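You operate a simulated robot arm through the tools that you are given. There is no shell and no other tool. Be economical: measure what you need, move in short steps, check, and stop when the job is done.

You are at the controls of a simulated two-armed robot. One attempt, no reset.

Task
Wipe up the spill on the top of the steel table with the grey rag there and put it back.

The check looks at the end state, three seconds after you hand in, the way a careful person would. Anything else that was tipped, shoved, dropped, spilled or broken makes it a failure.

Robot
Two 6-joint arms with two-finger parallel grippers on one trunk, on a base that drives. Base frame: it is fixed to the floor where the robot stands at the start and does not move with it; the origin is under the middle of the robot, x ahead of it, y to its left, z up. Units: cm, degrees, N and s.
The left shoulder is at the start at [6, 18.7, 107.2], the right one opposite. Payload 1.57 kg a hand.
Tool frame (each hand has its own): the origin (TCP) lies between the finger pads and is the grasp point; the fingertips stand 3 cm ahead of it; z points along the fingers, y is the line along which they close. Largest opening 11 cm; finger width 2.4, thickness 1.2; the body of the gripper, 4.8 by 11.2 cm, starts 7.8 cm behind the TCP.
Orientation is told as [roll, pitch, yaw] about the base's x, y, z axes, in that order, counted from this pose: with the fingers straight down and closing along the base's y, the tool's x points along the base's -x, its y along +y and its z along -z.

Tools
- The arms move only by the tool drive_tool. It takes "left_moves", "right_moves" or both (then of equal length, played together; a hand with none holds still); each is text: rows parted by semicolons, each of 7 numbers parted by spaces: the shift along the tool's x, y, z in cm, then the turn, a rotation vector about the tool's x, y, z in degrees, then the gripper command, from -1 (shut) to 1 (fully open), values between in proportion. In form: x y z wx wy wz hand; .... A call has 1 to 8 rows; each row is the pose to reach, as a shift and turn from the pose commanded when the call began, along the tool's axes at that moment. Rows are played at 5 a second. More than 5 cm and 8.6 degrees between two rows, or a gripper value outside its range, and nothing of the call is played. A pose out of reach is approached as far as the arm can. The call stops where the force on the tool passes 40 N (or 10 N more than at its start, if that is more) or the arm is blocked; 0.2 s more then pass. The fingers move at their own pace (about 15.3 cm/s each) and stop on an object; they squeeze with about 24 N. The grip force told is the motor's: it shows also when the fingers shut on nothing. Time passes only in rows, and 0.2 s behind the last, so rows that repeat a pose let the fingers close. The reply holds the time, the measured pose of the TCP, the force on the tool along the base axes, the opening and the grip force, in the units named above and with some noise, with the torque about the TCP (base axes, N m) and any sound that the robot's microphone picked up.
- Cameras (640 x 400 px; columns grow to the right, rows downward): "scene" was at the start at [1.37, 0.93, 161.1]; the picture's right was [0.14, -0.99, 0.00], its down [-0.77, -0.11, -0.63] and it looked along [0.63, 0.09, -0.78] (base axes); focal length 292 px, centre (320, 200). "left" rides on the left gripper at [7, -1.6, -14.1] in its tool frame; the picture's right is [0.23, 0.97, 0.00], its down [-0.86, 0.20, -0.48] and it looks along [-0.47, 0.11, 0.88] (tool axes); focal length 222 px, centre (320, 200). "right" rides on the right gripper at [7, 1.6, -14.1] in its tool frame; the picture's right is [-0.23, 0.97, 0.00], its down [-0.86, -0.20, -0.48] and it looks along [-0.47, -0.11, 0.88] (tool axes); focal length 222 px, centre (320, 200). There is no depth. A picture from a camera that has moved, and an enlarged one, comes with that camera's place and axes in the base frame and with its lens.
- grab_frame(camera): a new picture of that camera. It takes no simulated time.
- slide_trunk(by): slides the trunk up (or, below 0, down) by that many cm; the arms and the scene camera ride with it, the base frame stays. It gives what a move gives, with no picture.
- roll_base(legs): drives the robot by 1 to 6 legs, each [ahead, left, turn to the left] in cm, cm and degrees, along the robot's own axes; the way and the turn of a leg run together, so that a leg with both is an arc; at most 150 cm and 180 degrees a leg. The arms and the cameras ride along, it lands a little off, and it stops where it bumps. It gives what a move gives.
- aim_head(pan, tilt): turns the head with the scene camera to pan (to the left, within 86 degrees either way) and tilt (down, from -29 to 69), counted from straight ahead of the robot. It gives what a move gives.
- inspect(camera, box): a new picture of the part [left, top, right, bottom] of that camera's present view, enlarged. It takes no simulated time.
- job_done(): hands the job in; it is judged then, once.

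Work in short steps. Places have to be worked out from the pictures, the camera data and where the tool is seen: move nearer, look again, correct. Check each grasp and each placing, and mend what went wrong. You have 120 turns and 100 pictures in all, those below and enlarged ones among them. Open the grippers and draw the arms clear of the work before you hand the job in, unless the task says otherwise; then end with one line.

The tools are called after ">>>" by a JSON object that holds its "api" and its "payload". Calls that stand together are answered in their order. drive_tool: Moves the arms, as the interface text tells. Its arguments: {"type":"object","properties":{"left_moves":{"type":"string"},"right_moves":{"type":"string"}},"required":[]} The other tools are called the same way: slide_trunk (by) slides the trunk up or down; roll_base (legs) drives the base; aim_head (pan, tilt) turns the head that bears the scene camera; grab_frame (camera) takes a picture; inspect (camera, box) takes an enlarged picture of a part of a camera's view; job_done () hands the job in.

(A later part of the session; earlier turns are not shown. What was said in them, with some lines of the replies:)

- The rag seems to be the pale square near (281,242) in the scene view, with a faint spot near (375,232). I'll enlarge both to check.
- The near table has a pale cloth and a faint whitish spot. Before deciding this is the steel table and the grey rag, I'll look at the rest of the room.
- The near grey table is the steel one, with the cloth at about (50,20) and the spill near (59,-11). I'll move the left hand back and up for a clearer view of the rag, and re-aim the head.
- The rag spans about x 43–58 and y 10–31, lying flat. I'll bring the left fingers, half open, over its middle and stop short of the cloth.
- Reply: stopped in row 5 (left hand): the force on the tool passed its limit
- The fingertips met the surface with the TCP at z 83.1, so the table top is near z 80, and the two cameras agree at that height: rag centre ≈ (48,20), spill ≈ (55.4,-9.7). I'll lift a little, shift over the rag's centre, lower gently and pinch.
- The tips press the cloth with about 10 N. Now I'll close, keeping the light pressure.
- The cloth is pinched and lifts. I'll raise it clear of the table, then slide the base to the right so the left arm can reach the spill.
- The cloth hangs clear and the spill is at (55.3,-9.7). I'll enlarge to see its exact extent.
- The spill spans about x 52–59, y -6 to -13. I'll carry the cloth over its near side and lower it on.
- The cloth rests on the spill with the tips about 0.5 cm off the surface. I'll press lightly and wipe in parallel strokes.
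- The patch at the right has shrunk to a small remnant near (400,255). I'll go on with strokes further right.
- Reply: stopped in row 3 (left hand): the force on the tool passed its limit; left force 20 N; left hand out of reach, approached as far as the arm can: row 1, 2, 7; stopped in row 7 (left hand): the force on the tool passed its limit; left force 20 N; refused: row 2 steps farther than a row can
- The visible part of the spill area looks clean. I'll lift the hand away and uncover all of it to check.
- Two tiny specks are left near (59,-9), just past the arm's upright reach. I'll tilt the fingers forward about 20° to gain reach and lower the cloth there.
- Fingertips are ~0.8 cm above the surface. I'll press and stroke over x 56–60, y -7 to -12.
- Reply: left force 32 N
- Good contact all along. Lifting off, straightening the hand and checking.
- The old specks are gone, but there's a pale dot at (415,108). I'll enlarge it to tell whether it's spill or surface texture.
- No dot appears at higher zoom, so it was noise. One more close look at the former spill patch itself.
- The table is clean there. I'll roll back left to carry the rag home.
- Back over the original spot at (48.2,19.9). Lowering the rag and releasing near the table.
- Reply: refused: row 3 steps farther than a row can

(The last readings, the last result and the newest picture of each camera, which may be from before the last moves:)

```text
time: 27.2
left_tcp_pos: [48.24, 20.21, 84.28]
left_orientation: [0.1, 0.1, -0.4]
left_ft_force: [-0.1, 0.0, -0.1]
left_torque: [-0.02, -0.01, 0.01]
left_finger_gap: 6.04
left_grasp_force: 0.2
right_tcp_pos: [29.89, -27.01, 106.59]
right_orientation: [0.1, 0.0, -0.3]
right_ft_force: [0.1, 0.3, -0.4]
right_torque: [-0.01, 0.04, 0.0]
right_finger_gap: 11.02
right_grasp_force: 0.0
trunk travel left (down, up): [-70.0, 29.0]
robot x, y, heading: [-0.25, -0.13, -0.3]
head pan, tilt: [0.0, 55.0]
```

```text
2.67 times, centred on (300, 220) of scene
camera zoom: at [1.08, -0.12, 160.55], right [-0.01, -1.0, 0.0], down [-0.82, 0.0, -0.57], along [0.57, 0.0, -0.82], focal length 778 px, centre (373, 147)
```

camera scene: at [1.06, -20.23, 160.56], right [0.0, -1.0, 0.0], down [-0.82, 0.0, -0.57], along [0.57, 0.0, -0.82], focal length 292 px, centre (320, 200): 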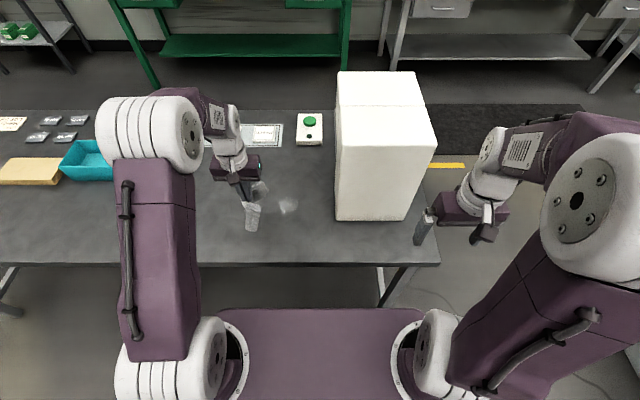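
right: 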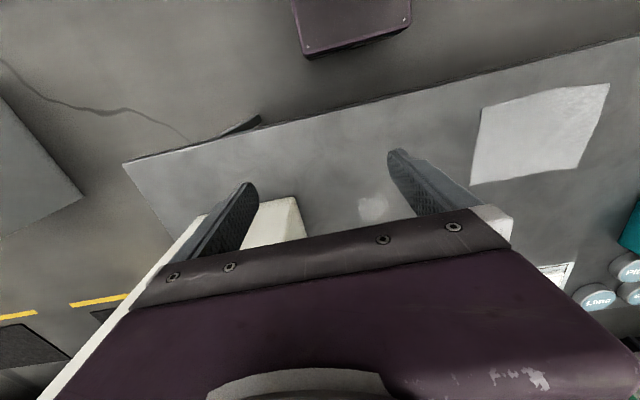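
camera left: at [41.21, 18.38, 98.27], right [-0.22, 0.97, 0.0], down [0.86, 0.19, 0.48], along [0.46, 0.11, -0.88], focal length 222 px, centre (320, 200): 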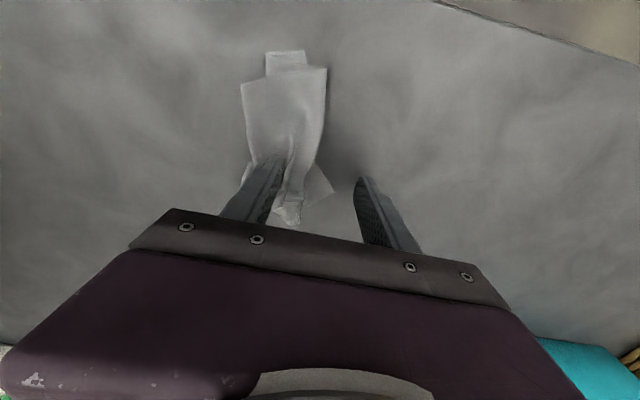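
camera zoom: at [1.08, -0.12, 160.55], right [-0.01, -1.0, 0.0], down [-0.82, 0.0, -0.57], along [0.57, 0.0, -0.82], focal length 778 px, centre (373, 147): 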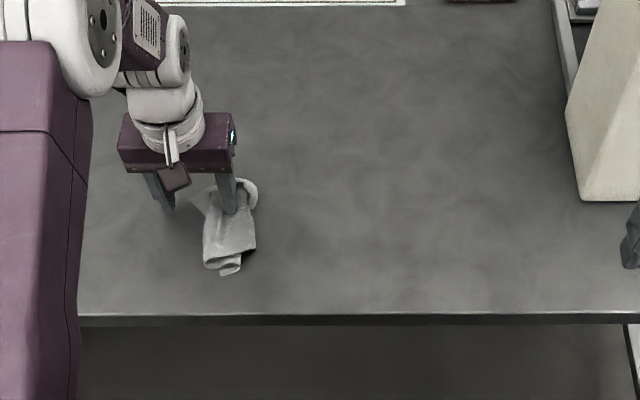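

The rag is released but bunched around the right-hand finger. I'll raise the hand straight up and see how it lies.

>>> {"api": "drive_tool", "payload": {"left_moves": "0 0 -2 0 0 0 0.1;0 0 -5 0 0 0 0.1;3 0 -8 0 0 0 0.1;6 0 -11 0 0 0 0.1;9 0 -14 0 0 0 0.1"}}

>>> {"api": "grab_frame", "payload": {"camera": "left"}}

>>> {"api": "inspect", "payload": {"camera": "scene", "box": [180, 160, 420, 280]}}

```text
time: 28.4
left_tcp_pos: [38.74, 20.15, 98.15]
left_orientation: [0.3, 0.1, -0.4]
left_ft_force: [-0.2, -0.3, 0.1]
left_torque: [-0.04, -0.01, -0.02]
left_finger_gap: 6.04
left_grasp_force: 0.0
right_tcp_pos: [29.7, -26.83, 106.74]
right_orientation: [0.1, -0.1, -0.2]
right_ft_force: [-0.9, 0.3, -0.2]
right_torque: [0.03, 0.0, 0.0]
right_finger_gap: 10.99
right_grasp_force: 0.0
trunk travel left (down, up): [-70.0, 29.0]
robot x, y, heading: [-0.03, 0.11, -0.2]
head pan, tilt: [0.0, 55.0]
```

```text
63 pictures are left
camera left: at [31.66, 18.3, 112.21], right [-0.22, 0.97, 0.0], down [0.86, 0.19, 0.48], along [0.47, 0.11, -0.88], focal length 222 px, centre (320, 200)
```

left: 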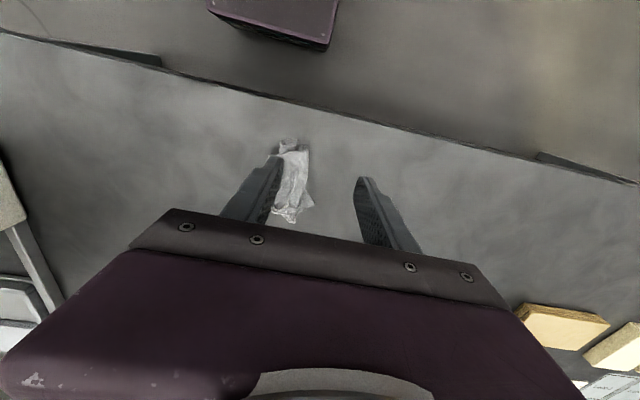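

```text
2.67 times, centred on (300, 220) of scene
camera zoom: at [0.87, -0.15, 160.55], right [-0.01, -1.0, 0.0], down [-0.82, 0.0, -0.57], along [0.57, 0.0, -0.82], focal length 778 px, centre (373, 147)
```

zoom: 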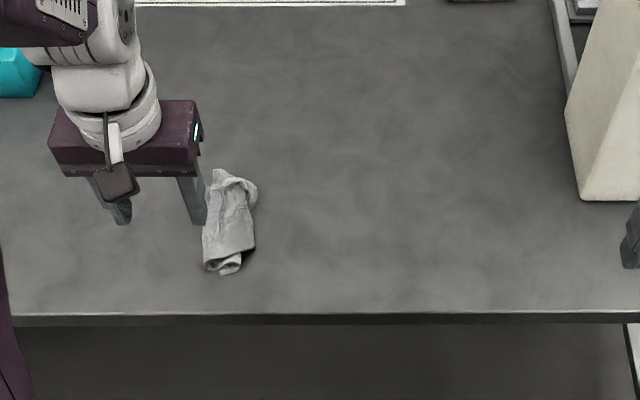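

The bunch lies at about (46.3,16.6), inside the original footprint but ~4 cm off centre and folded. I'll look closely to see whether I can spread and recentre it.

>>> {"api": "inspect", "payload": {"camera": "scene", "box": [235, 210, 295, 270]}}

>>> {"api": "inspect", "payload": {"camera": "left", "box": [240, 120, 360, 230]}}

```text
6.67 times, centred on (265, 240) of scene
camera zoom: at [0.87, -0.15, 160.55], right [-0.01, -1.0, 0.0], down [-0.82, 0.0, -0.57], along [0.57, 0.0, -0.82], focal length 1944 px, centre (687, -67)
```

zoom: 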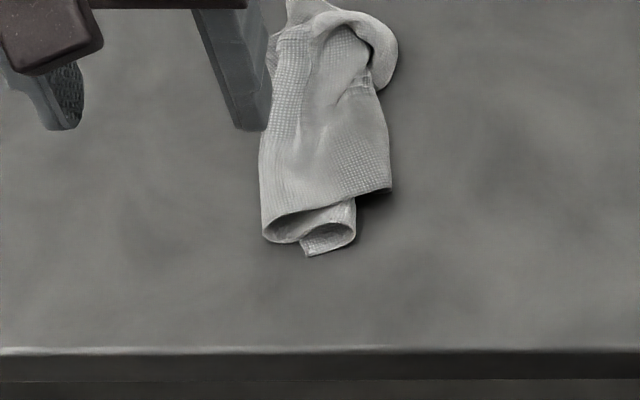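

```text
3.64 times, centred on (300, 175) of left
camera zoom: at [31.66, 18.3, 112.21], right [-0.22, 0.97, 0.0], down [0.86, 0.19, 0.48], along [0.47, 0.11, -0.88], focal length 808 px, centre (393, 291)
```

zoom: 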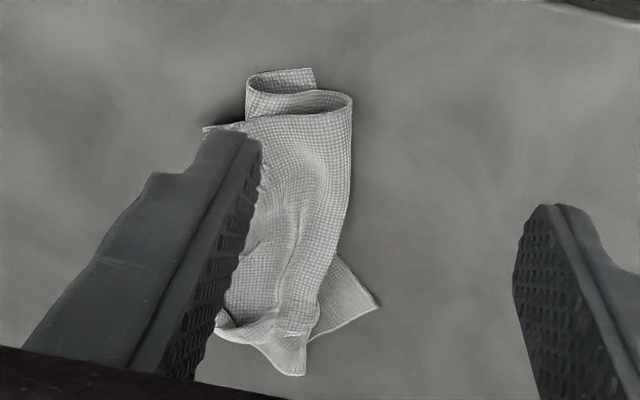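

The upper layer is folded over with its free edge on the right at about (42.5,13.6), raised. Grasping that edge and laying it over to the left should unfold and recentre the rag; I'll move there with a 3 cm gap.

>>> {"api": "drive_tool", "payload": {"left_moves": "-1.7 -2.2 3 0 0 0 -0.45;-3.4 -4.4 6 0 0 0 -0.45;-5.1 -6.6 9 0 0 0 -0.45;-5.1 -6.6 12 0 0 0 -0.45"}}

>>> {"api": "inspect", "payload": {"camera": "scene", "box": [235, 200, 325, 270]}}

>>> {"api": "inspect", "payload": {"camera": "left", "box": [200, 80, 440, 240]}}

```text
time: 29.4
left_tcp_pos: [44.19, 13.57, 85.78]
left_orientation: [0.2, 0.2, -0.2]
left_ft_force: [0.7, -0.3, 0.5]
left_torque: [-0.04, 0.02, 0.03]
left_finger_gap: 3.04
left_grasp_force: 0.1
right_tcp_pos: [29.86, -26.91, 106.62]
right_orientation: [0.0, 0.2, -0.3]
right_ft_force: [-0.2, 0.7, 1.0]
right_torque: [-0.01, -0.01, -0.01]
right_finger_gap: 10.99
right_grasp_force: 0.0
trunk travel left (down, up): [-70.0, 29.0]
robot x, y, heading: [-0.01, 0.01, -0.6]
head pan, tilt: [0.0, 55.0]
```

```text
5.71 times, centred on (280, 235) of scene
camera zoom: at [1.17, -0.07, 160.56], right [0.0, -1.0, 0.0], down [-0.82, 0.0, -0.57], along [0.57, 0.0, -0.82], focal length 1666 px, centre (549, 0)
```

zoom: 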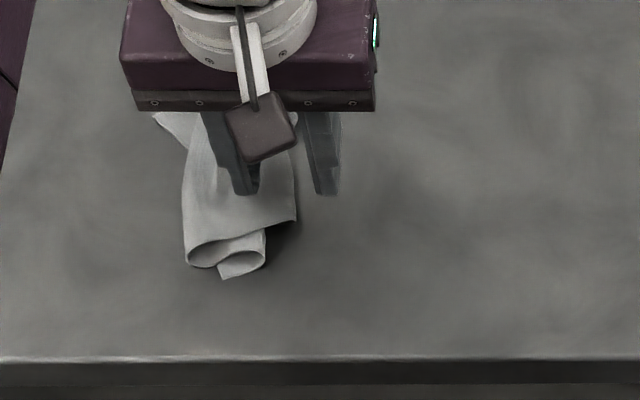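

```text
2.50 times, centred on (320, 160) of left
camera zoom: at [37.12, 11.8, 99.87], right [-0.22, 0.97, 0.0], down [0.86, 0.19, 0.48], along [0.46, 0.11, -0.88], focal length 555 px, centre (320, 300)
```

zoom: 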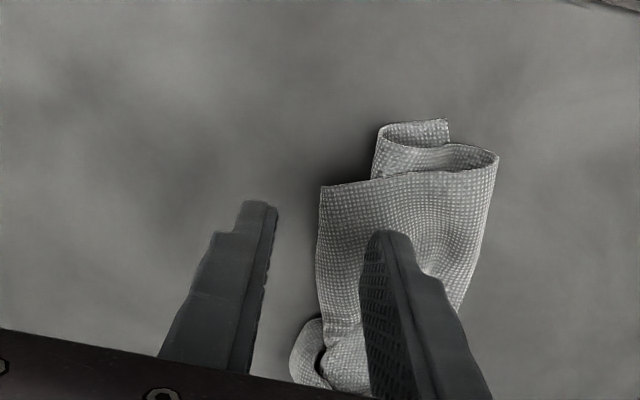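

The raised free edge runs between the fingers. I'll lower around its corner, pinch, and lift slightly.

>>> {"api": "drive_tool", "payload": {"left_moves": "0.8 0.2 1.3 0 0 0 -0.45;0.8 0.2 2.2 0 0 0 -0.45;0.8 0.2 2.4 0 0 0 -0.8;0.8 0.2 2.4 0 0 0 -1;0.8 0.2 2.4 0 0 0 -1;0.8 0.2 1 0 0 0 -1;0.8 0.2 -1 0 0 0 -1"}}

>>> {"api": "inspect", "payload": {"camera": "scene", "box": [235, 200, 325, 270]}}

>>> {"api": "inspect", "payload": {"camera": "left", "box": [200, 80, 440, 240]}}

```text
time: 31.0
left_tcp_pos: [43.38, 13.7, 87.15]
left_orientation: [0.2, 0.1, -0.3]
left_ft_force: [-0.1, 0.7, 0.6]
left_torque: [0.02, 0.02, -0.01]
left_finger_gap: 0.22
left_grasp_force: 23.5
right_tcp_pos: [29.86, -26.87, 106.68]
right_orientation: [-0.1, 0.0, -0.3]
right_ft_force: [-0.3, 0.3, 0.5]
right_torque: [-0.01, -0.04, -0.02]
right_finger_gap: 10.98
right_grasp_force: 0.0
trunk travel left (down, up): [-70.0, 29.0]
robot x, y, heading: [0.04, 0.04, -0.2]
head pan, tilt: [0.0, 55.0]
```

```text
5.71 times, centred on (280, 235) of scene
camera zoom: at [1.03, -0.14, 160.55], right [-0.01, -1.0, 0.0], down [-0.82, 0.0, -0.57], along [0.57, 0.0, -0.82], focal length 1666 px, centre (549, 0)
```

zoom: 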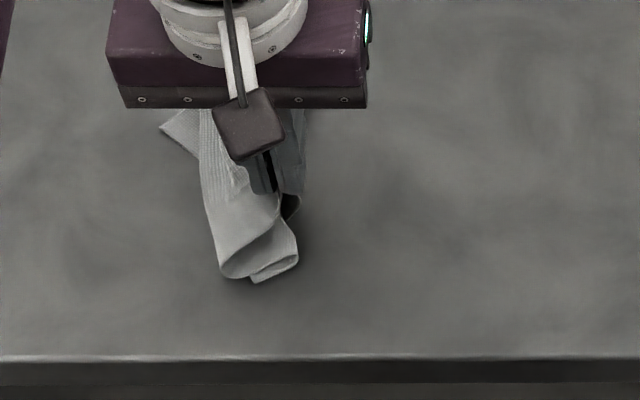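

```text
2.50 times, centred on (320, 160) of left
camera zoom: at [36.35, 11.97, 101.3], right [-0.22, 0.97, 0.0], down [0.86, 0.19, 0.48], along [0.46, 0.11, -0.88], focal length 555 px, centre (320, 300)
```

zoom: 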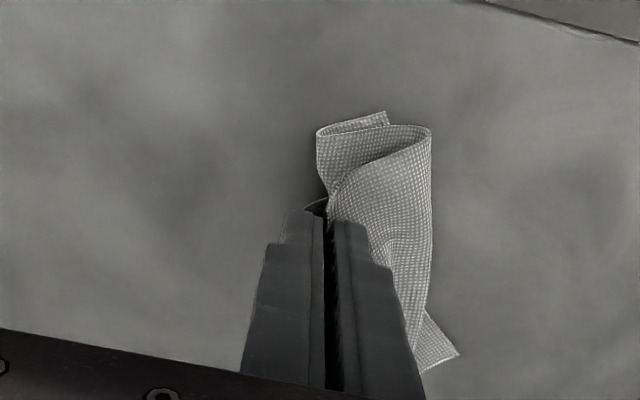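

I have a single layer's edge. Now I'll arc it up and over to the left and lay it down.

>>> {"api": "drive_tool", "payload": {"left_moves": "0 1 -3 0 0 0 -1;0 3 -6 0 0 0 -1;0 6 -7.5 0 0 0 -1;0 9.5 -7 0 0 0 -1;-0.5 12.5 -4.5 0 0 0 -1;-1 14.5 -1 0 0 0 -1;-1 15.5 2.5 0 0 0 -1"}}

>>> {"api": "inspect", "payload": {"camera": "scene", "box": [195, 190, 315, 270]}}

>>> {"api": "grab_frame", "payload": {"camera": "left"}}

```text
time: 32.6
left_tcp_pos: [44.46, 29.39, 84.59]
left_orientation: [0.1, 0.2, -0.2]
left_ft_force: [0.0, 0.7, -1.4]
left_torque: [0.01, -0.04, -0.01]
left_finger_gap: 0.2
left_grasp_force: 23.8
right_tcp_pos: [29.99, -26.85, 106.55]
right_orientation: [0.1, 0.1, -0.4]
right_ft_force: [-0.5, -0.2, 0.0]
right_torque: [-0.03, 0.02, 0.02]
right_finger_gap: 11.01
right_grasp_force: 0.0
trunk travel left (down, up): [-70.0, 29.0]
robot x, y, heading: [0.19, 0.27, -0.2]
head pan, tilt: [0.0, 55.0]
```

```text
5.00 times, centred on (255, 230) of scene
camera zoom: at [1.16, -0.05, 160.56], right [0.0, -1.0, 0.0], down [-0.82, 0.0, -0.57], along [0.57, 0.0, -0.82], focal length 1458 px, centre (645, 50)
```

zoom: 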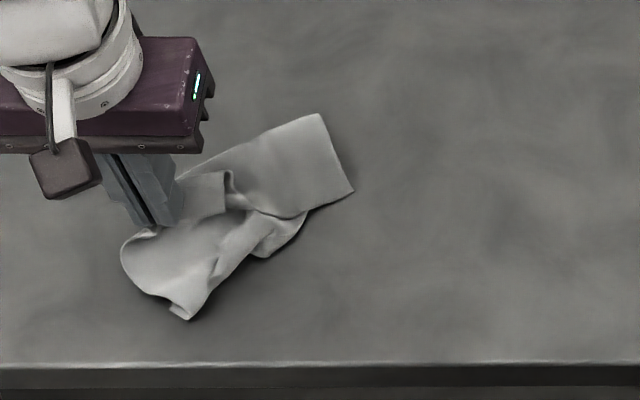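

```text
54 pictures are left
camera left: at [37.47, 27.72, 98.75], right [-0.22, 0.97, 0.0], down [0.86, 0.19, 0.48], along [0.46, 0.11, -0.88], focal length 222 px, centre (320, 200)
```

left: 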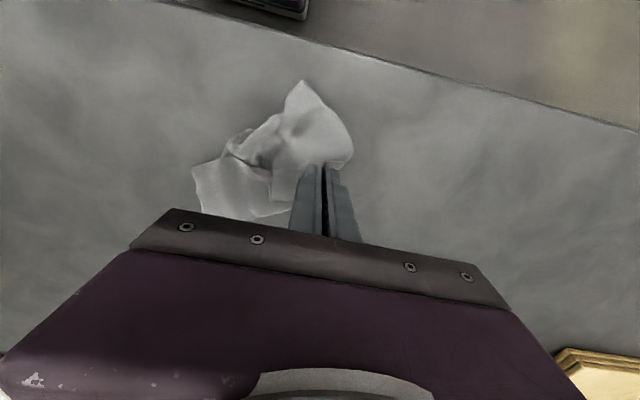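

It has spread well, though now it's centred near (44.5,25). I'll release here, then grasp the far right part and pull it out to the right and away, which spreads and recentres it.

>>> {"api": "drive_tool", "payload": {"left_moves": "0 0 0.9 0 0 0 -1;0 0 0.9 0 0 0 -0.7;0 0 0.5 0 0 0 -0.6;0 0 -2 0 0 0 -0.6;0 0 -5 0 0 0 -0.6;1 0 -9 0 0 0 -0.6;3 0 -13 0 0 0 -0.6"}}

>>> {"api": "inspect", "payload": {"camera": "scene", "box": [195, 190, 315, 270]}}

>>> {"api": "grab_frame", "payload": {"camera": "left"}}

```text
time: 34.2
left_tcp_pos: [41.12, 28.93, 97.93]
left_orientation: [0.3, 0.1, -0.4]
left_ft_force: [-0.2, -0.2, -0.7]
left_torque: [0.01, -0.02, 0.0]
left_finger_gap: 2.18
left_grasp_force: 0.0
right_tcp_pos: [29.78, -26.89, 106.66]
right_orientation: [0.0, -0.1, -0.2]
right_ft_force: [-0.8, 0.6, -1.2]
right_torque: [0.0, -0.02, -0.02]
right_finger_gap: 11.01
right_grasp_force: 0.1
trunk travel left (down, up): [-70.0, 29.0]
robot x, y, heading: [0.01, -0.06, -0.2]
head pan, tilt: [0.0, 55.0]
```

```text
5.00 times, centred on (255, 230) of scene
camera zoom: at [0.85, -0.18, 160.55], right [-0.01, -1.0, 0.0], down [-0.82, 0.0, -0.57], along [0.57, 0.0, -0.82], focal length 1458 px, centre (645, 50)
```

zoom: 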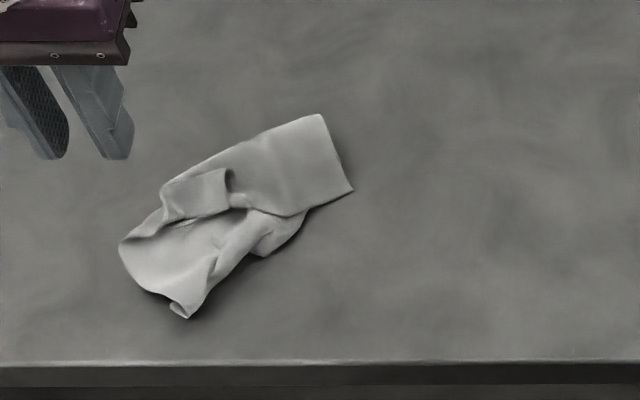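

```text
52 pictures are left
camera left: at [34.07, 27.2, 112.01], right [-0.22, 0.97, 0.0], down [0.86, 0.19, 0.48], along [0.47, 0.11, -0.88], focal length 222 px, centre (320, 200)
```

left: 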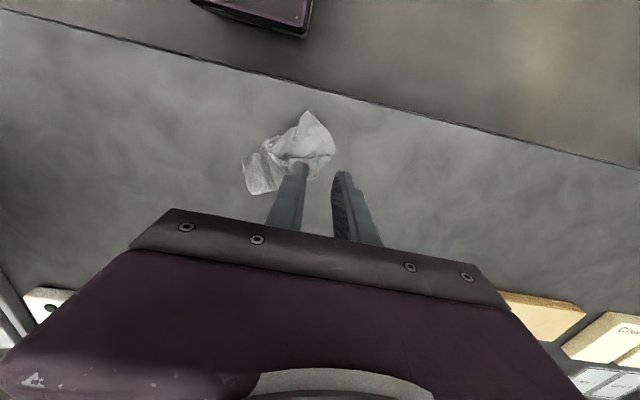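

Now to the flat far-right part at about (48.5,20.5): pinch there and drag it +3 in x and -6 in y, low over the table.

>>> {"api": "drive_tool", "payload": {"left_moves": "-2.5 -3 2 0 0 0 -0.5;-5 -6 4 0 0 0 -0.5;-7.4 -8.4 7 0 0 0 -0.5;-7.4 -8.4 11 0 0 0 -0.5;-7.4 -8.4 13.5 0 0 0 -0.5;-7.4 -8.4 14.4 0 0 0 -0.5;-7.4 -8.4 14.5 0 0 0 -1;-7.4 -8.4 14.5 0 0 0 -1"}}

>>> {"api": "drive_tool", "payload": {"left_moves": "0 0 -0.7 0 0 0 -1;-1.5 -3 -0.8 0 0 0 -1;-3 -6 -0.8 0 0 0 -1;-3 -6 -0.3 0 0 0 -1"}}

>>> {"api": "inspect", "payload": {"camera": "scene", "box": [195, 190, 315, 270]}}

```text
time: 35.9
left_tcp_pos: [48.8, 20.88, 83.36]
left_orientation: [0.4, -0.4, -0.2]
left_ft_force: [-5.2, -1.5, 29.5]
left_torque: [0.07, 0.18, 0.0]
left_finger_gap: 0.31
left_grasp_force: 23.8
right_tcp_pos: [29.58, -27.04, 106.6]
right_orientation: [0.1, 0.0, -0.2]
right_ft_force: [-0.8, 0.7, 0.1]
right_torque: [-0.02, 0.02, 0.02]
right_finger_gap: 10.98
right_grasp_force: 0.0
trunk travel left (down, up): [-70.0, 29.0]
robot x, y, heading: [0.3, -0.01, -0.3]
head pan, tilt: [0.0, 55.0]
stopped in row 8 (left hand): the force on the tool passed its limit (the readings are from after the stop); the commanded pose is now the measured one
```

```text
time: 36.9
left_tcp_pos: [51.98, 14.86, 83.41]
left_orientation: [0.2, -0.4, -0.4]
left_ft_force: [1.7, -0.8, 4.7]
left_torque: [0.06, -0.02, -0.02]
left_finger_gap: 0.29
left_grasp_force: 24.3
right_tcp_pos: [29.75, -26.89, 106.59]
right_orientation: [0.0, 0.0, -0.3]
right_ft_force: [0.7, -0.4, -0.8]
right_torque: [-0.01, -0.04, 0.0]
right_finger_gap: 11.0
right_grasp_force: 0.1
trunk travel left (down, up): [-70.0, 29.0]
robot x, y, heading: [0.18, -0.27, -0.3]
head pan, tilt: [0.0, 55.0]
```

```text
5.00 times, centred on (255, 230) of scene
camera zoom: at [0.89, -0.1, 160.57], right [0.0, -1.0, 0.0], down [-0.82, 0.0, -0.57], along [0.57, 0.0, -0.82], focal length 1458 px, centre (645, 50)
```

zoom: 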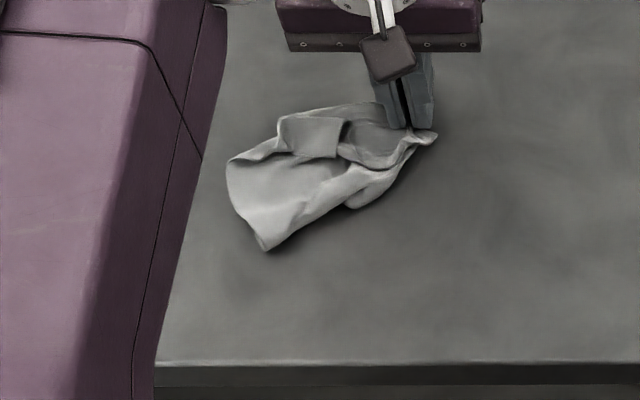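

The rag is now spread and centred near (47.2,19.9), essentially its original place. Release and withdraw.

>>> {"api": "drive_tool", "payload": {"left_moves": "0 0 0 0 0 0 -0.7;0 0 -0.2 0 0 0 -0.6;0 0 -3 0 0 0 -0.6;0 0 -7 0 0 0 -0.6;2 0 -11 0 0 0 -0.6;4 3 -14 0 0 0 0;6 5 -18 0 0 0 1;6 5 -22 0 0 0 1"}}

>>> {"api": "grab_frame", "payload": {"camera": "scene"}}

>>> {"api": "inspect", "payload": {"camera": "scene", "box": [220, 170, 400, 280]}}

```text
time: 38.7
left_tcp_pos: [45.67, 19.9, 105.47]
left_orientation: [0.3, -0.2, -0.3]
left_ft_force: [0.0, -0.5, -0.7]
left_torque: [-0.01, -0.01, -0.01]
left_finger_gap: 10.99
left_grasp_force: 0.2
right_tcp_pos: [29.77, -26.94, 106.61]
right_orientation: [0.1, 0.0, -0.3]
right_ft_force: [-0.7, -0.3, -0.5]
right_torque: [-0.01, 0.0, 0.01]
right_finger_gap: 11.03
right_grasp_force: 0.0
trunk travel left (down, up): [-70.0, 29.0]
robot x, y, heading: [-0.16, -0.11, -0.2]
head pan, tilt: [0.0, 55.0]
```

```text
50 pictures are left
camera scene: at [1.03, -0.24, 160.55], right [-0.01, -1.0, 0.0], down [-0.82, 0.0, -0.57], along [0.57, 0.0, -0.82], focal length 292 px, centre (320, 200)
```

scene: 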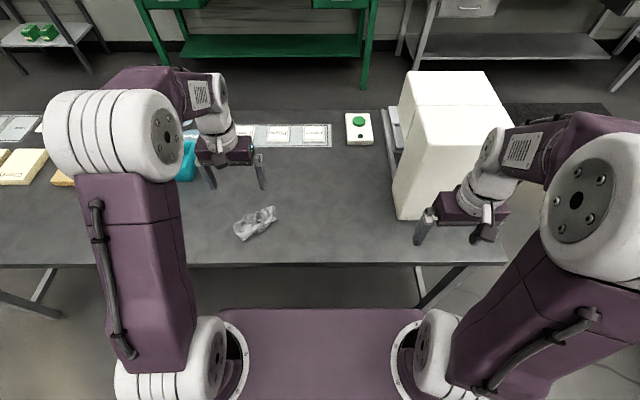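

```text
3.56 times, centred on (310, 225) of scene
camera zoom: at [1.03, -0.24, 160.55], right [-0.01, -1.0, 0.0], down [-0.82, 0.0, -0.57], along [0.57, 0.0, -0.82], focal length 1037 px, centre (356, 111)
```

zoom: 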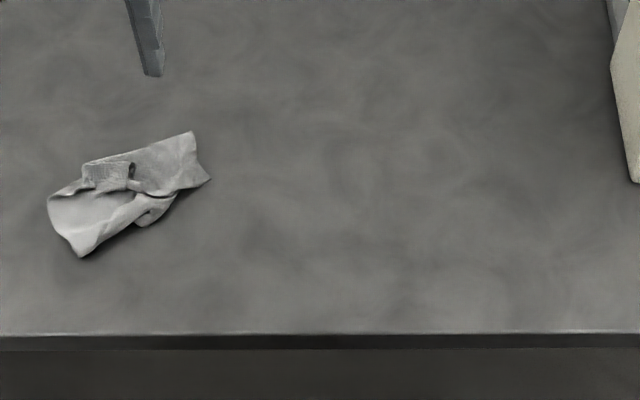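

The rag lies within its original footprint, centred at about (48,20). The spill area is clean, nothing else has moved, and both hands are open and clear, so I'm handing in.

>>> {"api": "job_done", "payload": {}}

```text
The job is handed in.
```

I wiped up the spill and put the grey rag back in its original place, a little crumpled rather than flat; nothing else was disturbed.
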